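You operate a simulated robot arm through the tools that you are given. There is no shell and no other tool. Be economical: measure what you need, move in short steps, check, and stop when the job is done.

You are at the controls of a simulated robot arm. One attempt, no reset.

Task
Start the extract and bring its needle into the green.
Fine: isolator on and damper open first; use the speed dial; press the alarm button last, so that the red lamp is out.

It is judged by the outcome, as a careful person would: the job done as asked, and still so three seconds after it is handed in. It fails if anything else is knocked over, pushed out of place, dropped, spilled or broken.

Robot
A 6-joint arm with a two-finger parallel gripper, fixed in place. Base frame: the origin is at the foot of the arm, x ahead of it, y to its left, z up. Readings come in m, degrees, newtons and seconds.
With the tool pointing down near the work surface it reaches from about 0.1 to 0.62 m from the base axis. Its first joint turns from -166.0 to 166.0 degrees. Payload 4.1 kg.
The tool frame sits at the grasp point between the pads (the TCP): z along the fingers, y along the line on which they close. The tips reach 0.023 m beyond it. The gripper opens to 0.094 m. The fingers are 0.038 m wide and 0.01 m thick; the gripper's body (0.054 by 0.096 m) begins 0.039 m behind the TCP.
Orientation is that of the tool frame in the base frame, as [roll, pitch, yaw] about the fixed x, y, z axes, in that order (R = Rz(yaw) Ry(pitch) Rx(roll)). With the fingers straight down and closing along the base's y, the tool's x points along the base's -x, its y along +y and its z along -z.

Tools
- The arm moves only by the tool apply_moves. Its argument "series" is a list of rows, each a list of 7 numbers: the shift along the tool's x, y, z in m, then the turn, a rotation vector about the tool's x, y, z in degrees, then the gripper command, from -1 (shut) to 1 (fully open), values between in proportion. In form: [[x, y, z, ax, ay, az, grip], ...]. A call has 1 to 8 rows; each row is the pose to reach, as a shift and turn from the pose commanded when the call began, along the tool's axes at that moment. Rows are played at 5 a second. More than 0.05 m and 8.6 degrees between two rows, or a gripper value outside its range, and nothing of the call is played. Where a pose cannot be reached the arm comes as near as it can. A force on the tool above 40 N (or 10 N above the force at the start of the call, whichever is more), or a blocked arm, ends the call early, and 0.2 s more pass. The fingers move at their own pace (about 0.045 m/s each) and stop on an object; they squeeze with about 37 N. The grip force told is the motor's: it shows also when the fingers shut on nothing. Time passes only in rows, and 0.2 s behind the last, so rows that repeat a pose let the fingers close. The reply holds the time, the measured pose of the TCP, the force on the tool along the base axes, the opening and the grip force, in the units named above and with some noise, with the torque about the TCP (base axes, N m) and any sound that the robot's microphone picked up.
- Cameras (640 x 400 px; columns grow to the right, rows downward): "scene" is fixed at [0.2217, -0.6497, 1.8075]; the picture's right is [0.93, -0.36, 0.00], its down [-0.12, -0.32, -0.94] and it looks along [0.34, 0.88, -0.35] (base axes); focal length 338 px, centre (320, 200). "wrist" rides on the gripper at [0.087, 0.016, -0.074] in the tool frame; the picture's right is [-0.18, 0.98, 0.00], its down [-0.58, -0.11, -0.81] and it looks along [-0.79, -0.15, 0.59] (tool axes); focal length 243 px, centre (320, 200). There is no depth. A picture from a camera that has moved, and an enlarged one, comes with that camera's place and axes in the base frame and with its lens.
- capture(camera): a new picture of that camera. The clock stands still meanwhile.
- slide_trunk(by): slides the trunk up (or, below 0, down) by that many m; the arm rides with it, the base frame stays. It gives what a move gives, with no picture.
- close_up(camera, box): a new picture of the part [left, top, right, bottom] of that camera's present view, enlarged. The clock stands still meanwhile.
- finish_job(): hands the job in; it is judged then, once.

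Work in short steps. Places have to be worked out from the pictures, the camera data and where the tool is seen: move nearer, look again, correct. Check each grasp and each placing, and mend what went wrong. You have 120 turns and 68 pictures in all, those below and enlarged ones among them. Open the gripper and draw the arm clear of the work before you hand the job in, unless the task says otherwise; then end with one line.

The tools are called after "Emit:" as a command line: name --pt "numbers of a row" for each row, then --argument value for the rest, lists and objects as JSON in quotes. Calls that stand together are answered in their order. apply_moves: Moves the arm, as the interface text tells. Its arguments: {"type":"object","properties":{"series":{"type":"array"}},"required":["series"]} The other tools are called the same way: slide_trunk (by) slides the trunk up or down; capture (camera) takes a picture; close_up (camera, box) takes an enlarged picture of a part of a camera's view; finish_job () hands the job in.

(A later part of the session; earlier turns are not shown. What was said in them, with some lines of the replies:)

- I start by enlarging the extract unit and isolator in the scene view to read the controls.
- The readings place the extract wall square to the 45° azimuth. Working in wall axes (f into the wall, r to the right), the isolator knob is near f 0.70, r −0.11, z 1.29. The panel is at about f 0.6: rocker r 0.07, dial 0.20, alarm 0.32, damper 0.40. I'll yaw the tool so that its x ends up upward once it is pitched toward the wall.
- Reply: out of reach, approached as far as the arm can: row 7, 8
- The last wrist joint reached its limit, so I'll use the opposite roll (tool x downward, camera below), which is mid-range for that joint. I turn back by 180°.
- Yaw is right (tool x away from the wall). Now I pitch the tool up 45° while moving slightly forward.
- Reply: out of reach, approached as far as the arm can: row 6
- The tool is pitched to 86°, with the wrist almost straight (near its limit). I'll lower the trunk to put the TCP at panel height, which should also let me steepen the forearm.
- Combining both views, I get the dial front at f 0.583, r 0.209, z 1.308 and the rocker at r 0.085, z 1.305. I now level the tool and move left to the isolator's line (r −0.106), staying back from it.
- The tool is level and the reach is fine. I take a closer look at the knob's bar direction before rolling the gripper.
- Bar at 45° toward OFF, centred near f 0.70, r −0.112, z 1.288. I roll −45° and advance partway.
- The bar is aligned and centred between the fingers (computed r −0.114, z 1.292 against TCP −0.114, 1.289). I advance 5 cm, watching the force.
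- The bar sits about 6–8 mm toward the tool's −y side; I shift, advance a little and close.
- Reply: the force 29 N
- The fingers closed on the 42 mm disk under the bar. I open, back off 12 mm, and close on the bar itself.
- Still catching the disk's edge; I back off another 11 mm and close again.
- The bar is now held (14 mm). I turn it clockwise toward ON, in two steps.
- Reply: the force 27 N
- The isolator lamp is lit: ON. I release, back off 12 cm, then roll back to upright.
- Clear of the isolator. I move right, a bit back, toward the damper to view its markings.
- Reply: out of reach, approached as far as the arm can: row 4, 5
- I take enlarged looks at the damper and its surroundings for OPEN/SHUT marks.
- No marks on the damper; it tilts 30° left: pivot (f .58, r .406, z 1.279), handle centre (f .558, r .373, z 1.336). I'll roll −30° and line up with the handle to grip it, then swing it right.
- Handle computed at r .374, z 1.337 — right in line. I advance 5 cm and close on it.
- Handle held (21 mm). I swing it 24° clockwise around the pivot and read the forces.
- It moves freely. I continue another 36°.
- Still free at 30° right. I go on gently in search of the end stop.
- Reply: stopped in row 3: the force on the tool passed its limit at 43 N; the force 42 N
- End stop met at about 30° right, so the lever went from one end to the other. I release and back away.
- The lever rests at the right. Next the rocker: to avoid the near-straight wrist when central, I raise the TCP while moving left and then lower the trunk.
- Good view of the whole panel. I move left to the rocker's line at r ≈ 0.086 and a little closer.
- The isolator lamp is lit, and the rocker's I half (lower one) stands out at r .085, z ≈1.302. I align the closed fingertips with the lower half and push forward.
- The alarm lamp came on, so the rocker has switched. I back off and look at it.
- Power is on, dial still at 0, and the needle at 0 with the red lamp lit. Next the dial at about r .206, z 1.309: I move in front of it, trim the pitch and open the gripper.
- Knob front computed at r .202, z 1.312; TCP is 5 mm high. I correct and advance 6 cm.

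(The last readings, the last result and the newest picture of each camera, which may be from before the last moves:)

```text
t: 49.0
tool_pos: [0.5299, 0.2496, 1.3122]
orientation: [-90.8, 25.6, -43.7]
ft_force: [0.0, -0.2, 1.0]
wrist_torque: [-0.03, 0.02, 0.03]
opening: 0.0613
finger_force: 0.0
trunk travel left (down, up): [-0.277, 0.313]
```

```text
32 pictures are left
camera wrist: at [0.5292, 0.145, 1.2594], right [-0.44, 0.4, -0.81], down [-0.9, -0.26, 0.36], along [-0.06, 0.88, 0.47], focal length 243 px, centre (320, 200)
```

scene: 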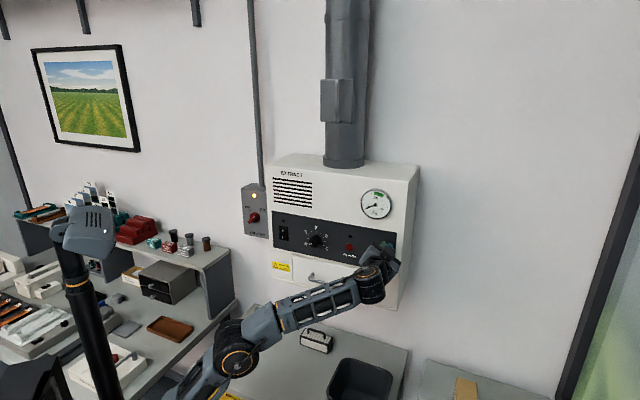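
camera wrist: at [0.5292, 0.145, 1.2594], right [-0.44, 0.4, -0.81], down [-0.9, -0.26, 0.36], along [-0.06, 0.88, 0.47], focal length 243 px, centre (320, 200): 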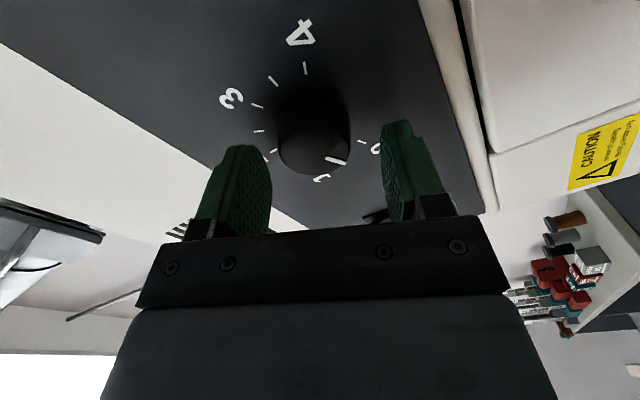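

Centred on the knob. I advance 2 cm more and close.

Emit:
apply_moves --pt "0 0 0.01 0 0 0 0.3" --pt "0 0 0.018 0 0 0 0.3" --pt "0 0 0.018 0 0 0 -0.3" --pt "0 0 0.018 0 0 0 -1" --pt "0 0 0.018 0 0 0 -1" --pt "0 0 0.018 0 0 0 -1"

Emit:
capture --camera "wrist"

```text
t: 50.6
tool_pos: [0.539, 0.2577, 1.3139]
orientation: [-90.8, 25.6, -43.8]
ft_force: [-27.0, -31.2, -16.6]
wrist_torque: [-0.27, 0.55, -0.72]
opening: 0.0376
finger_force: 45.0
trunk travel left (down, up): [-0.277, 0.313]
stopped in row 6: the force on the tool passed its limit at 40 N (the readings are from after the stop); the commanded pose is now the measured one
```

```text
31 pictures are left
camera wrist: at [0.5378, 0.1534, 1.2614], right [-0.44, 0.4, -0.81], down [-0.9, -0.26, 0.36], along [-0.06, 0.88, 0.47], focal length 243 px, centre (320, 200)
```

wrist: 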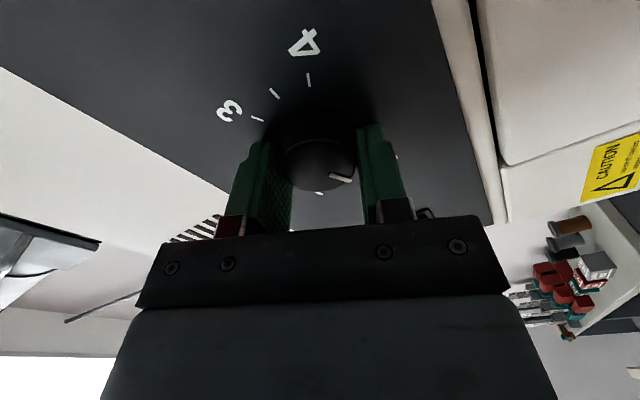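

Gripped, but pressing against the panel. I open, back 5 mm, and re-grip without the load.

Emit:
apply_moves --pt "0 0 0 0 0 0 0" --pt "0 0 -0.005 0 0 0 0" --pt "0 0 -0.007 0 0 0 0" --pt "0 0 -0.007 0 0 0 -1" --pt "0 0 -0.007 0 0 0 -1" --pt "0 0 -0.007 0 0 0 -1"

```text
t: 52.0
tool_pos: [0.5378, 0.2574, 1.3141]
orientation: [-90.6, 25.7, -43.6]
ft_force: [24.4, 9.7, 37.5]
wrist_torque: [0.57, -0.89, 0.74]
opening: 0.0369
finger_force: 45.1
trunk travel left (down, up): [-0.277, 0.313]
```

Odd residual force; I open wide, back off a bit and read without gripping.

Emit:
apply_moves --pt "0 0 0 0 0 0 0.2" --pt "0 0 0 0 0 0 0.2" --pt "0 0 -0.002 0 0 0 0.2" --pt "0 0 -0.002 0 0 0 0.2"

Emit:
capture --camera "wrist"

```text
t: 53.0
tool_pos: [0.5362, 0.2571, 1.3104]
orientation: [-91.0, 25.5, -43.7]
ft_force: [0.1, -0.4, 0.0]
wrist_torque: [0.01, -0.04, 0.02]
opening: 0.0564
finger_force: 0.2
trunk travel left (down, up): [-0.277, 0.313]
```

```text
30 pictures are left
camera wrist: at [0.535, 0.1528, 1.2594], right [-0.44, 0.4, -0.81], down [-0.9, -0.26, 0.36], along [-0.06, 0.88, 0.47], focal length 243 px, centre (320, 200)
```

wrist: 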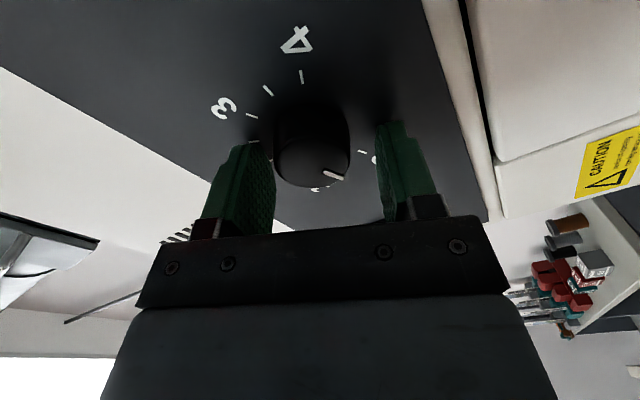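

Free now. The grip had pulled the tool up ~4 mm, so the knob axis is at z ≈1.314. I shift up 4 mm and grip again.

Emit:
apply_moves --pt "0 -0.002 0 0 0 0 0.2" --pt "0 -0.004 0 0 0 0 -0.2" --pt "0 -0.004 0 0 0 0 -1" --pt "0 -0.004 0 0 0 0 -1" --pt "0 -0.004 0 0 0 0 -1"

```text
t: 54.2
tool_pos: [0.5371, 0.2567, 1.314]
orientation: [-91.3, 25.7, -43.7]
ft_force: [-8.7, -2.6, -12.0]
wrist_torque: [-0.19, 0.27, 0.23]
opening: 0.0372
finger_force: 44.8
trunk travel left (down, up): [-0.277, 0.313]
```

Good grip with little load. I turn the dial clockwise 60° and check.

Emit:
apply_moves --pt "0 0 0 0 0 7.5 -1" --pt "0 0 0 0 0 15 -1" --pt "0 0 0 0 0 22.5 -1" --pt "0 0 0 0 0 30 -1" --pt "0 0 0 0 0 37.5 -1" --pt "0 0 0 0 0 45 -1" --pt "0 0 0 0 0 52.5 -1" --pt "0 0 0 0 0 60 -1"

Emit:
close_up --camera "scene" --box '[265, 180, 405, 280]'

```text
t: 55.5
tool_pos: [0.5403, 0.2518, 1.3167]
orientation: [-90.8, 68.0, -44.5]
ft_force: [17.5, 0.2, 9.8]
wrist_torque: [-0.27, 0.11, -0.8]
opening: 0.0373
finger_force: 45.3
trunk travel left (down, up): [-0.277, 0.313]
stopped in row 6: the force on the tool passed its limit at 42 N (the readings are from after the stop); the commanded pose is now the measured one
```

```text
4.00 times, centred on (335, 230) of scene
camera zoom: at [0.2217, -0.6497, 1.8075], right [0.93, -0.36, 0.0], down [-0.12, -0.32, -0.94], along [0.34, 0.88, -0.35], focal length 1352 px, centre (260, 80)
```

zoom: 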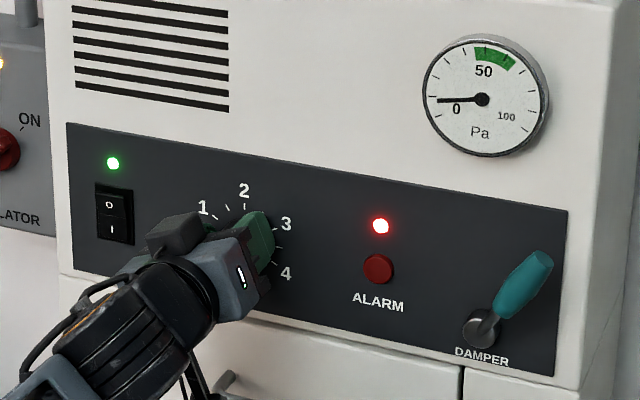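

The needle began to climb. The stop was a side load from off-centre turning; I shift ~3 mm along the reported force and continue 45°.

Emit:
apply_moves --pt "-0.0008 -0.0035 0.001 0 0 0 -1" --pt "-0.0008 -0.0035 0.001 0 0 7.5 -1" --pt "-0.0008 -0.0035 0.001 0 0 15 -1" --pt "-0.0008 -0.0035 0.001 0 0 22.5 -1" --pt "-0.0008 -0.0035 0.001 0 0 30 -1" --pt "-0.0008 -0.0035 0.001 0 0 37.5 -1" --pt "-0.0008 -0.0035 0.001 0 0 45 -1"

Emit:
close_up --camera "scene" --box '[265, 180, 405, 280]'

```text
t: 57.1
tool_pos: [0.5442, 0.2481, 1.3175]
orientation: [91.2, 66.6, 137.3]
ft_force: [13.5, -21.9, -18.6]
wrist_torque: [0.12, -0.45, -1.34]
opening: 0.0372
finger_force: 45.5
trunk travel left (down, up): [-0.277, 0.313]
```

```text
4.00 times, centred on (335, 230) of scene
camera zoom: at [0.2217, -0.6497, 1.8075], right [0.93, -0.36, 0.0], down [-0.12, -0.32, -0.94], along [0.34, 0.88, -0.35], focal length 1352 px, centre (260, 80)
```

zoom: 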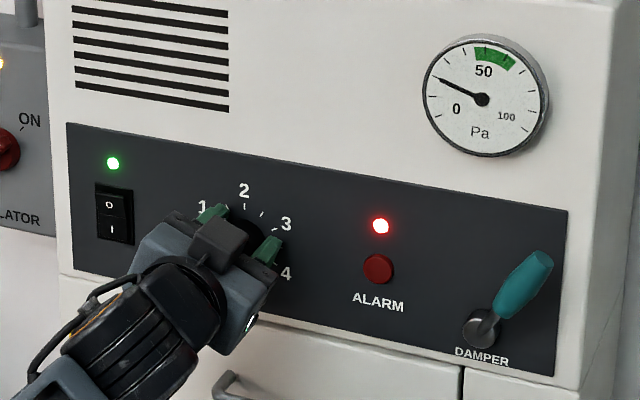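

Needle near 20 Pa, dial turned ~87°. Re-centring ~3 mm to the right, I turn another 37°.

Emit:
apply_moves --pt "0.0006 -0.0035 0 0 0 0 -1" --pt "0.0006 -0.0035 0 0 0 7.5 -1" --pt "0.0006 -0.0035 0 0 0 15 -1" --pt "0.0006 -0.0035 0 0 0 22.5 -1" --pt "0.0006 -0.0035 0 0 0 30 -1" --pt "0.0006 -0.0035 0 0 0 37 -1"

Emit:
close_up --camera "scene" --box '[265, 180, 405, 280]'

```text
t: 58.2
tool_pos: [0.5352, 0.2477, 1.3079]
orientation: [88.4, 43.8, 135.6]
ft_force: [21.5, 15.6, 17.1]
wrist_torque: [0.26, -0.28, -0.15]
opening: 0.036
finger_force: 45.5
out of reach, approached as far as the arm can: row 4, 5
trunk travel left (down, up): [-0.277, 0.313]
stopped in row 5: the force on the tool passed its limit at 108 N (the readings are from after the stop); the commanded pose is now the measured one
```

```text
4.00 times, centred on (335, 230) of scene
camera zoom: at [0.2217, -0.6497, 1.8075], right [0.93, -0.36, 0.0], down [-0.12, -0.32, -0.94], along [0.34, 0.88, -0.35], focal length 1352 px, centre (260, 80)
```

zoom: 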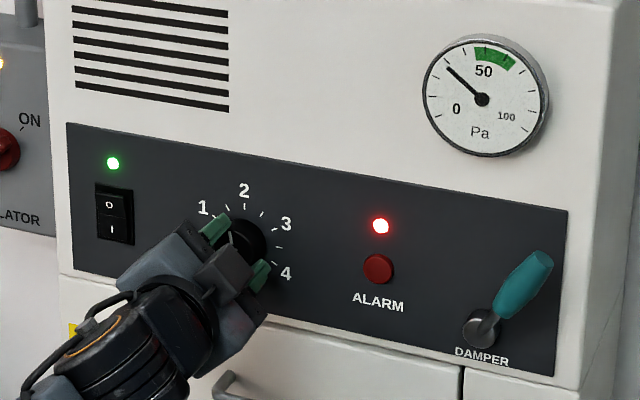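

Joint limit reached; needle now ~35 Pa. I release, back off, and roll back to take a fresh grip.

Emit:
apply_moves --pt "0 0 0 0 0 0 0.2" --pt "0 0 0 0 0 0 0.3" --pt "0 0 -0.02 0 0 0 0.3" --pt "0 0 -0.05 0 0 0 0.3" --pt "0 0 -0.06 0 0 -8 0.3" --pt "0 0 -0.06 0 0 -16 0.3" --pt "0 0 -0.06 0 0 -24 0.3" --pt "0 0 -0.06 0 0 -32 0.3"

Emit:
apply_moves --pt "0 0 0 0 0 -8 0.3" --pt "0 0 0 0 0 -16 0.3" --pt "0 0 0 0 0 -24 0.3" --pt "0 0 0 0 0 -32 0.3" --pt "0 0 0 0 0 -40 0.3" --pt "0 0 0 0 0 -48 0.3" --pt "0 0 0 0 0 -56 0.3" --pt "0 0 0 0 0 -64 0.3"

Emit:
capture --camera "wrist"

Emit:
close_up --camera "scene" --box '[265, 180, 405, 280]'

```text
t: 60.0
tool_pos: [0.4929, 0.2017, 1.3067]
orientation: [85.6, 75.9, 132.6]
ft_force: [0.4, 0.2, 0.4]
wrist_torque: [0.01, 0.0, 0.02]
opening: 0.061
finger_force: 0.1
trunk travel left (down, up): [-0.277, 0.313]
```

```text
t: 61.8
tool_pos: [0.4925, 0.2004, 1.3074]
orientation: [-88.5, 40.1, -42.2]
ft_force: [-0.4, 0.5, 0.0]
wrist_torque: [0.02, 0.01, -0.03]
opening: 0.061
finger_force: 0.0
trunk travel left (down, up): [-0.277, 0.313]
```

```text
26 pictures are left
camera wrist: at [0.4827, 0.1083, 1.2372], right [-0.56, 0.54, -0.63], down [-0.83, -0.34, 0.44], along [0.02, 0.77, 0.63], focal length 243 px, centre (320, 200)
```

wrist: 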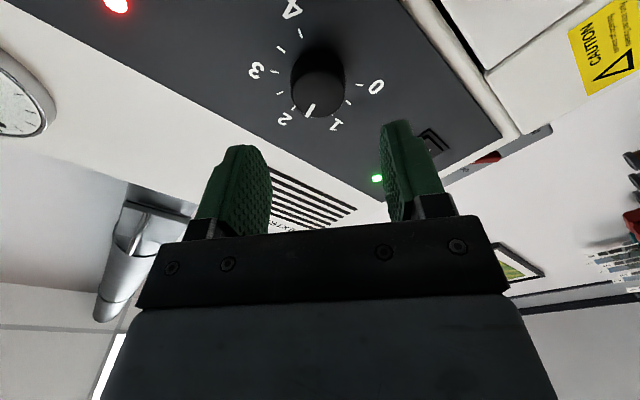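

```text
4.00 times, centred on (335, 230) of scene
camera zoom: at [0.2217, -0.6497, 1.8075], right [0.93, -0.36, 0.0], down [-0.12, -0.32, -0.94], along [0.34, 0.88, -0.35], focal length 1352 px, centre (260, 80)
```

zoom: 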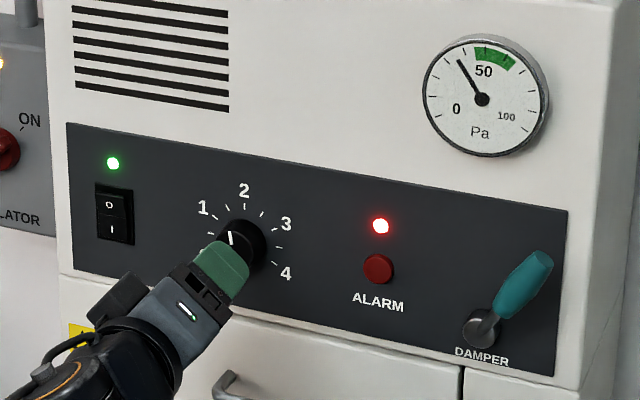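

Flow lags: the needle is now ~42 with the dial at ~1.6. I trim the small yaw error, re-centre on the knob and go in again, which also lets the needle settle.

Emit:
apply_moves --pt "-0.002 -0.002 0.01 0.8 1 0 0.3" --pt "-0.0042 -0.005 0.02 1.6 1.9 0 0.3" --pt "-0.0042 -0.005 0.04 1.6 1.9 0 0.3" --pt "-0.0042 -0.005 0.055 1.6 1.9 0 0.3" --pt "-0.0042 -0.005 0.068 1.6 1.9 0 0.2" --pt "-0.0042 -0.005 0.068 1.6 1.9 0 0.2"

Emit:
capture --camera "wrist"

Emit:
close_up --camera "scene" --box '[265, 180, 405, 280]'

```text
t: 63.2
tool_pos: [0.5393, 0.2504, 1.3153]
orientation: [-88.6, 40.2, -44.6]
ft_force: [-0.1, -0.1, -0.1]
wrist_torque: [-0.02, 0.03, -0.01]
opening: 0.0566
finger_force: 0.0
trunk travel left (down, up): [-0.277, 0.313]
```

```text
24 pictures are left
camera wrist: at [0.5247, 0.1583, 1.2437], right [-0.53, 0.56, -0.63], down [-0.84, -0.3, 0.44], along [0.06, 0.77, 0.64], focal length 243 px, centre (320, 200)
```

wrist: 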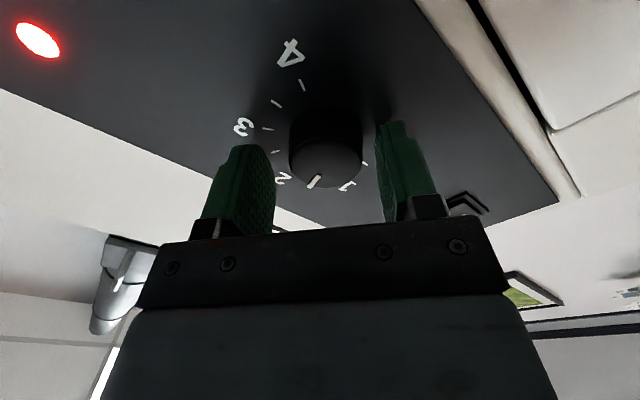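

```text
4.00 times, centred on (335, 230) of scene
camera zoom: at [0.2217, -0.6497, 1.8075], right [0.93, -0.36, 0.0], down [-0.12, -0.32, -0.94], along [0.34, 0.88, -0.35], focal length 1352 px, centre (260, 80)
```

zoom: 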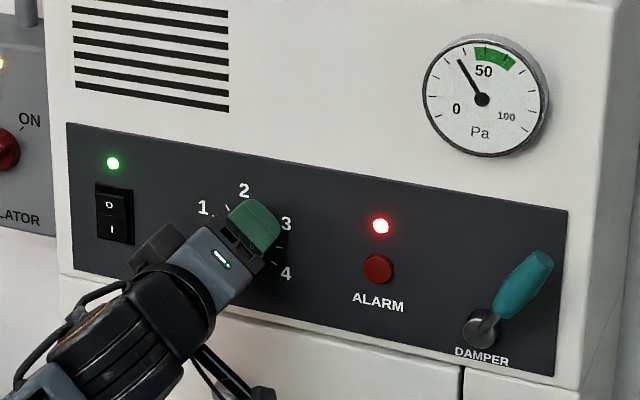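

Needle settled at ~40 Pa with dial ~1.6. I grip and turn about 32° more.

Emit:
apply_moves --pt "0 0 0 0 0 0 -0.3" --pt "0 0 0 0 0 0 -1" --pt "0 0 0 0 0 0 -1" --pt "0 0 0 0 0 0 -1"

Emit:
apply_moves --pt "0 0 0 0 0 6 -1" --pt "0 0 0 0 0 12 -1" --pt "0 0 0 0 0 18 -1" --pt "0 0 0 0 0 25 -1" --pt "0 0 0 0 0 32 -1"

Emit:
apply_moves --pt "0 0 0 0 0 0 -1" --pt "0 0 0 0 0 0 -1" --pt "0 0 0 0 0 0 -1" --pt "0 0 0 0 0 0 -1" --pt "0 0 0 0 0 0 -1" --pt "0 0 0 0 0 0 -1" --pt "0 0 0 0 0 0 -1" --pt "0 0 0 0 0 0 -1"

Emit:
close_up --camera "scene" --box '[265, 180, 405, 280]'

```text
t: 64.2
tool_pos: [0.5384, 0.2521, 1.3123]
orientation: [-89.1, 40.2, -44.8]
ft_force: [-22.2, 1.2, -31.0]
wrist_torque: [0.01, 0.15, 0.81]
opening: 0.0367
finger_force: 44.9
trunk travel left (down, up): [-0.277, 0.313]
```

```text
t: 65.4
tool_pos: [0.539, 0.2505, 1.3142]
orientation: [-87.6, 72.3, -43.2]
ft_force: [-19.7, -5.0, -30.1]
wrist_torque: [-1.02, 1.1, -0.07]
opening: 0.0366
finger_force: 45.9
trunk travel left (down, up): [-0.277, 0.313]
```

```text
t: 67.2
tool_pos: [0.5397, 0.2512, 1.3137]
orientation: [-87.5, 72.1, -43.1]
ft_force: [-18.5, -7.5, -31.6]
wrist_torque: [-0.54, 0.65, 0.25]
opening: 0.0369
finger_force: 44.8
trunk travel left (down, up): [-0.277, 0.313]
```

```text
4.00 times, centred on (335, 230) of scene
camera zoom: at [0.2217, -0.6497, 1.8075], right [0.93, -0.36, 0.0], down [-0.12, -0.32, -0.94], along [0.34, 0.88, -0.35], focal length 1352 px, centre (260, 80)
```

zoom: 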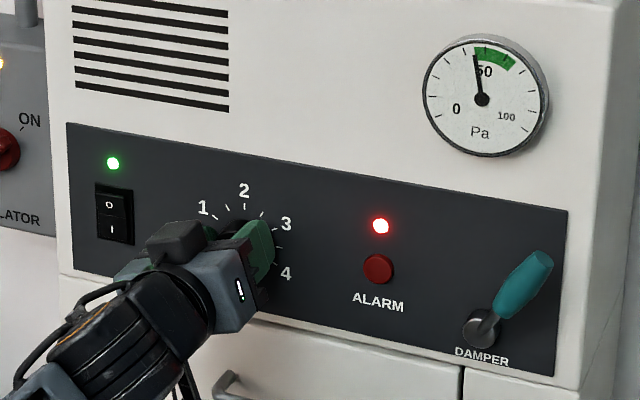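

Needle is at the green's lower edge. I turn about 30° more and let it settle.

Emit:
apply_moves --pt "0.002 0 -0.001 0 0 6 -1" --pt "0.002 0 -0.001 0 0 12 -1" --pt "0.002 0 -0.001 0 0 18 -1" --pt "0.002 0 -0.001 0 0 24 -1" --pt "0.002 0 -0.001 0 0 30 -1"

Emit:
apply_moves --pt "0 0 0 0 0 0 -1" --pt "0 0 0 0 0 0 -1" --pt "0 0 0 0 0 0 -1" --pt "0 0 0 0 0 0 -1" --pt "0 0 0 0 0 0 -1" --pt "0 0 0 0 0 0 -1" --pt "0 0 0 0 0 0 -1" --pt "0 0 0 0 0 0 -1"

Emit:
close_up --camera "scene" --box '[265, 180, 405, 280]'

```text
t: 68.4
tool_pos: [0.5412, 0.2502, 1.314]
orientation: [84.8, 77.6, 129.1]
ft_force: [8.3, 6.1, -1.0]
wrist_torque: [-0.52, 0.53, -0.1]
opening: 0.0366
finger_force: 44.9
trunk travel left (down, up): [-0.277, 0.313]
```

```text
t: 70.2
tool_pos: [0.5403, 0.2489, 1.3136]
orientation: [84.8, 77.6, 129.2]
ft_force: [20.3, 7.3, 19.4]
wrist_torque: [0.36, -0.34, -0.4]
opening: 0.037
finger_force: 44.4
trunk travel left (down, up): [-0.277, 0.313]
```

```text
4.00 times, centred on (335, 230) of scene
camera zoom: at [0.2217, -0.6497, 1.8075], right [0.93, -0.36, 0.0], down [-0.12, -0.32, -0.94], along [0.34, 0.88, -0.35], focal length 1352 px, centre (260, 80)
```

zoom: 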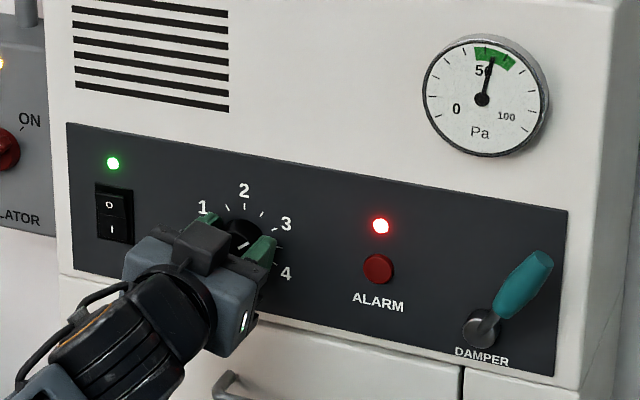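

The needle stands near the middle of the green. I release straight, back off, and check it holds.

Emit:
apply_moves --pt "0 0 0 0 0 0 0" --pt "0 0 0 0 0 0 0.3" --pt "0 0 -0.02 0 0 0 0.3" --pt "0 0 -0.05 0 0 0 0.3" --pt "0 0 -0.08 0 0 0 0" --pt "0 0 -0.08 0 0 -6 -1" --pt "0 0 -0.08 0 0 -12 -1" --pt "0 0 -0.08 0 0 -12 -1"

Emit:
close_up --camera "scene" --box '[265, 180, 405, 280]'

Emit:
capture --camera "wrist"

```text
t: 72.0
tool_pos: [0.4821, 0.1932, 1.314]
orientation: [6.2, 88.8, 50.5]
ft_force: [0.6, -0.5, -0.1]
wrist_torque: [-0.02, 0.04, 0.02]
opening: 0.0
finger_force: 25.7
trunk travel left (down, up): [-0.277, 0.313]
```

```text
4.00 times, centred on (335, 230) of scene
camera zoom: at [0.2217, -0.6497, 1.8075], right [0.93, -0.36, 0.0], down [-0.12, -0.32, -0.94], along [0.34, 0.88, -0.35], focal length 1352 px, centre (260, 80)
```

zoom: 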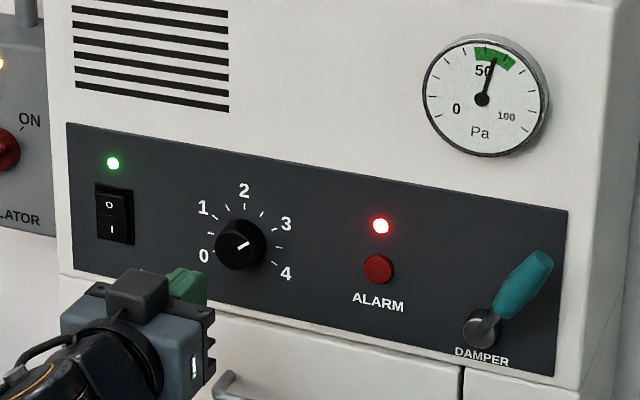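

```text
19 pictures are left
camera wrist: at [0.4172, 0.1524, 1.2231], right [-0.69, 0.7, 0.19], down [-0.51, -0.65, 0.57], along [0.52, 0.3, 0.8], focal length 243 px, centre (320, 200)
```

wrist: 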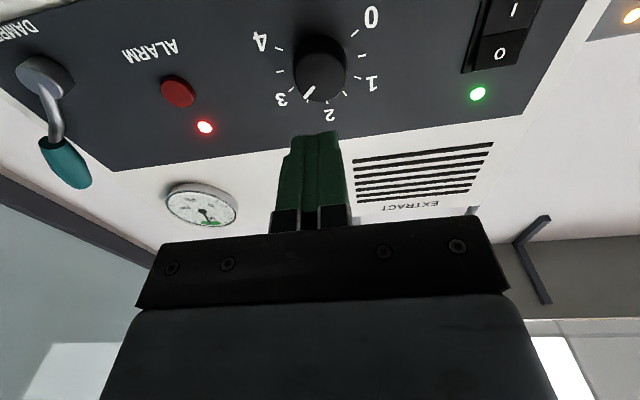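

Needle steady mid-green, dial ≈2.7. Now the alarm button, computed at r .32, z 1.308: I line up the closed fingers before it.

Emit:
apply_moves --pt "0.002 -0.04 0.01 0 0 0 -1" --pt "0.004 -0.08 0.03 0 0 0 -1" --pt "0.006 -0.117 0.05 0 0 0 -1" --pt "0.006 -0.117 0.06 0 0 0 -1" --pt "0.006 -0.117 0.06 0 0 0 -1"

Emit:
capture --camera "wrist"

```text
t: 73.2
tool_pos: [0.6052, 0.1523, 1.3083]
orientation: [10.0, 88.9, 54.5]
ft_force: [-0.6, -0.1, -0.3]
wrist_torque: [0.0, 0.0, 0.0]
opening: 0.0001
finger_force: 36.9
trunk travel left (down, up): [-0.277, 0.313]
```

```text
18 pictures are left
camera wrist: at [0.5417, 0.1129, 1.2191], right [-0.69, 0.7, 0.19], down [-0.51, -0.65, 0.57], along [0.52, 0.3, 0.8], focal length 243 px, centre (320, 200)
```

wrist: 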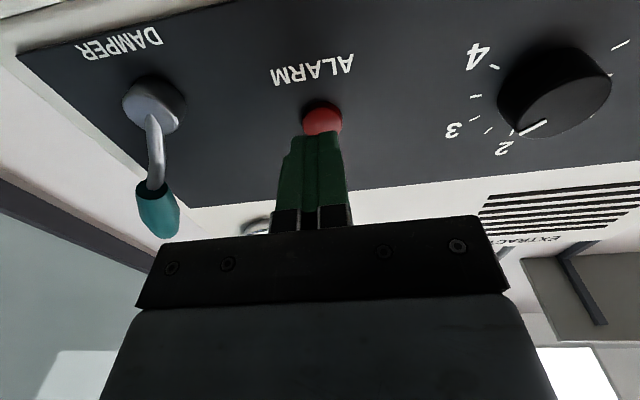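

Button lies straight ahead (r .320, z 1.309). I press gently.

Emit:
apply_moves --pt "0 0 0.015 0 0 0 -1" --pt "0 0 0.022 0 0 0 -1" --pt "0 0 0.027 0 0 0 -1" --pt "0 0 0.031 0 0 0 -1"

Emit:
close_up --camera "scene" --box '[265, 180, 405, 280]'

```text
t: 74.2
tool_pos: [0.6251, 0.1715, 1.3092]
orientation: [5.9, 88.8, 50.2]
ft_force: [-24.6, -15.2, -12.5]
wrist_torque: [-0.33, 0.38, 0.12]
opening: 0.0
finger_force: 36.6
trunk travel left (down, up): [-0.277, 0.313]
heard: click
```

```text
4.00 times, centred on (335, 230) of scene
camera zoom: at [0.2217, -0.6497, 1.8075], right [0.93, -0.36, 0.0], down [-0.12, -0.32, -0.94], along [0.34, 0.88, -0.35], focal length 1352 px, centre (260, 80)
```

zoom: 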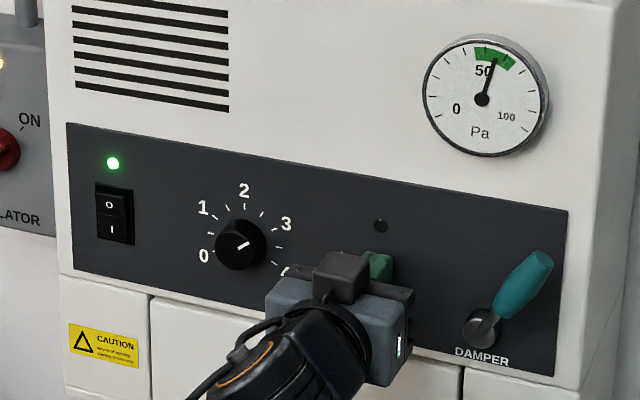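

A click, and the red lamp is out. I draw straight back, then open the gripper well clear, and check.

Emit:
apply_moves --pt "0 0 -0.02 0 0 0 -1" --pt "0 0 -0.05 0 0 0 -1" --pt "0 0 -0.08 0 0 0 -1" --pt "0 0 -0.11 0 0 0 -0.5" --pt "0 0 -0.14 0 0 0 0.5" --pt "0 0 -0.16 0 0 0 0.5" --pt "0 0 -0.16 0 0 0 0.5" --pt "0 0 -0.16 0 0 0 0.5"

Emit:
capture --camera "scene"

Emit:
close_up --camera "scene" --box '[235, 170, 415, 290]'

```text
t: 76.0
tool_pos: [0.5141, 0.062, 1.3066]
orientation: [10.4, 88.8, 54.9]
ft_force: [0.3, -0.2, 0.7]
wrist_torque: [-0.01, 0.01, -0.02]
opening: 0.0707
finger_force: 0.1
trunk travel left (down, up): [-0.277, 0.313]
```

```text
16 pictures are left
```

scene: 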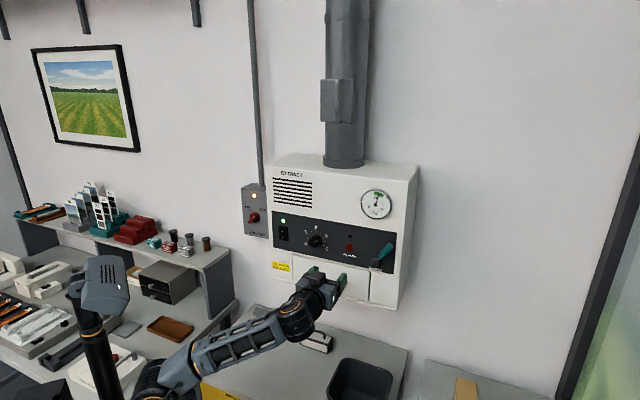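

```text
3.33 times, centred on (325, 230) of scene
camera zoom: at [0.2217, -0.6497, 1.8075], right [0.93, -0.36, 0.0], down [-0.12, -0.32, -0.94], along [0.34, 0.88, -0.35], focal length 1126 px, centre (303, 100)
```

zoom: 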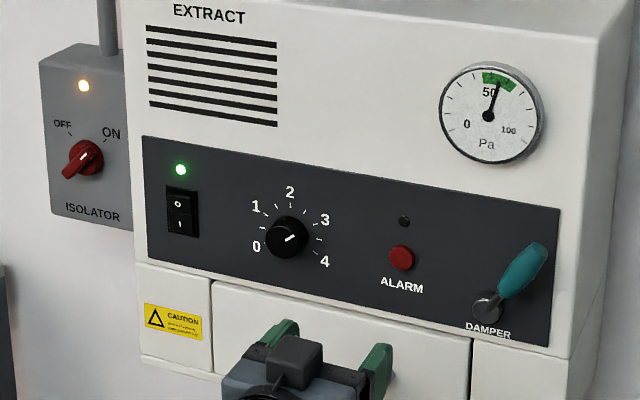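

The isolator and power lamps are on, the damper is over, the needle is mid-green, the red lamp is out, and the arm is clear with its gripper open. I hand the job in.

Emit:
finish_job

```text
The job is handed in.
```

The extract is running with the isolator on, the damper lever at the far end of its travel (it has no marks, so open is inferred), the needle in the green and the red alarm lamp out.
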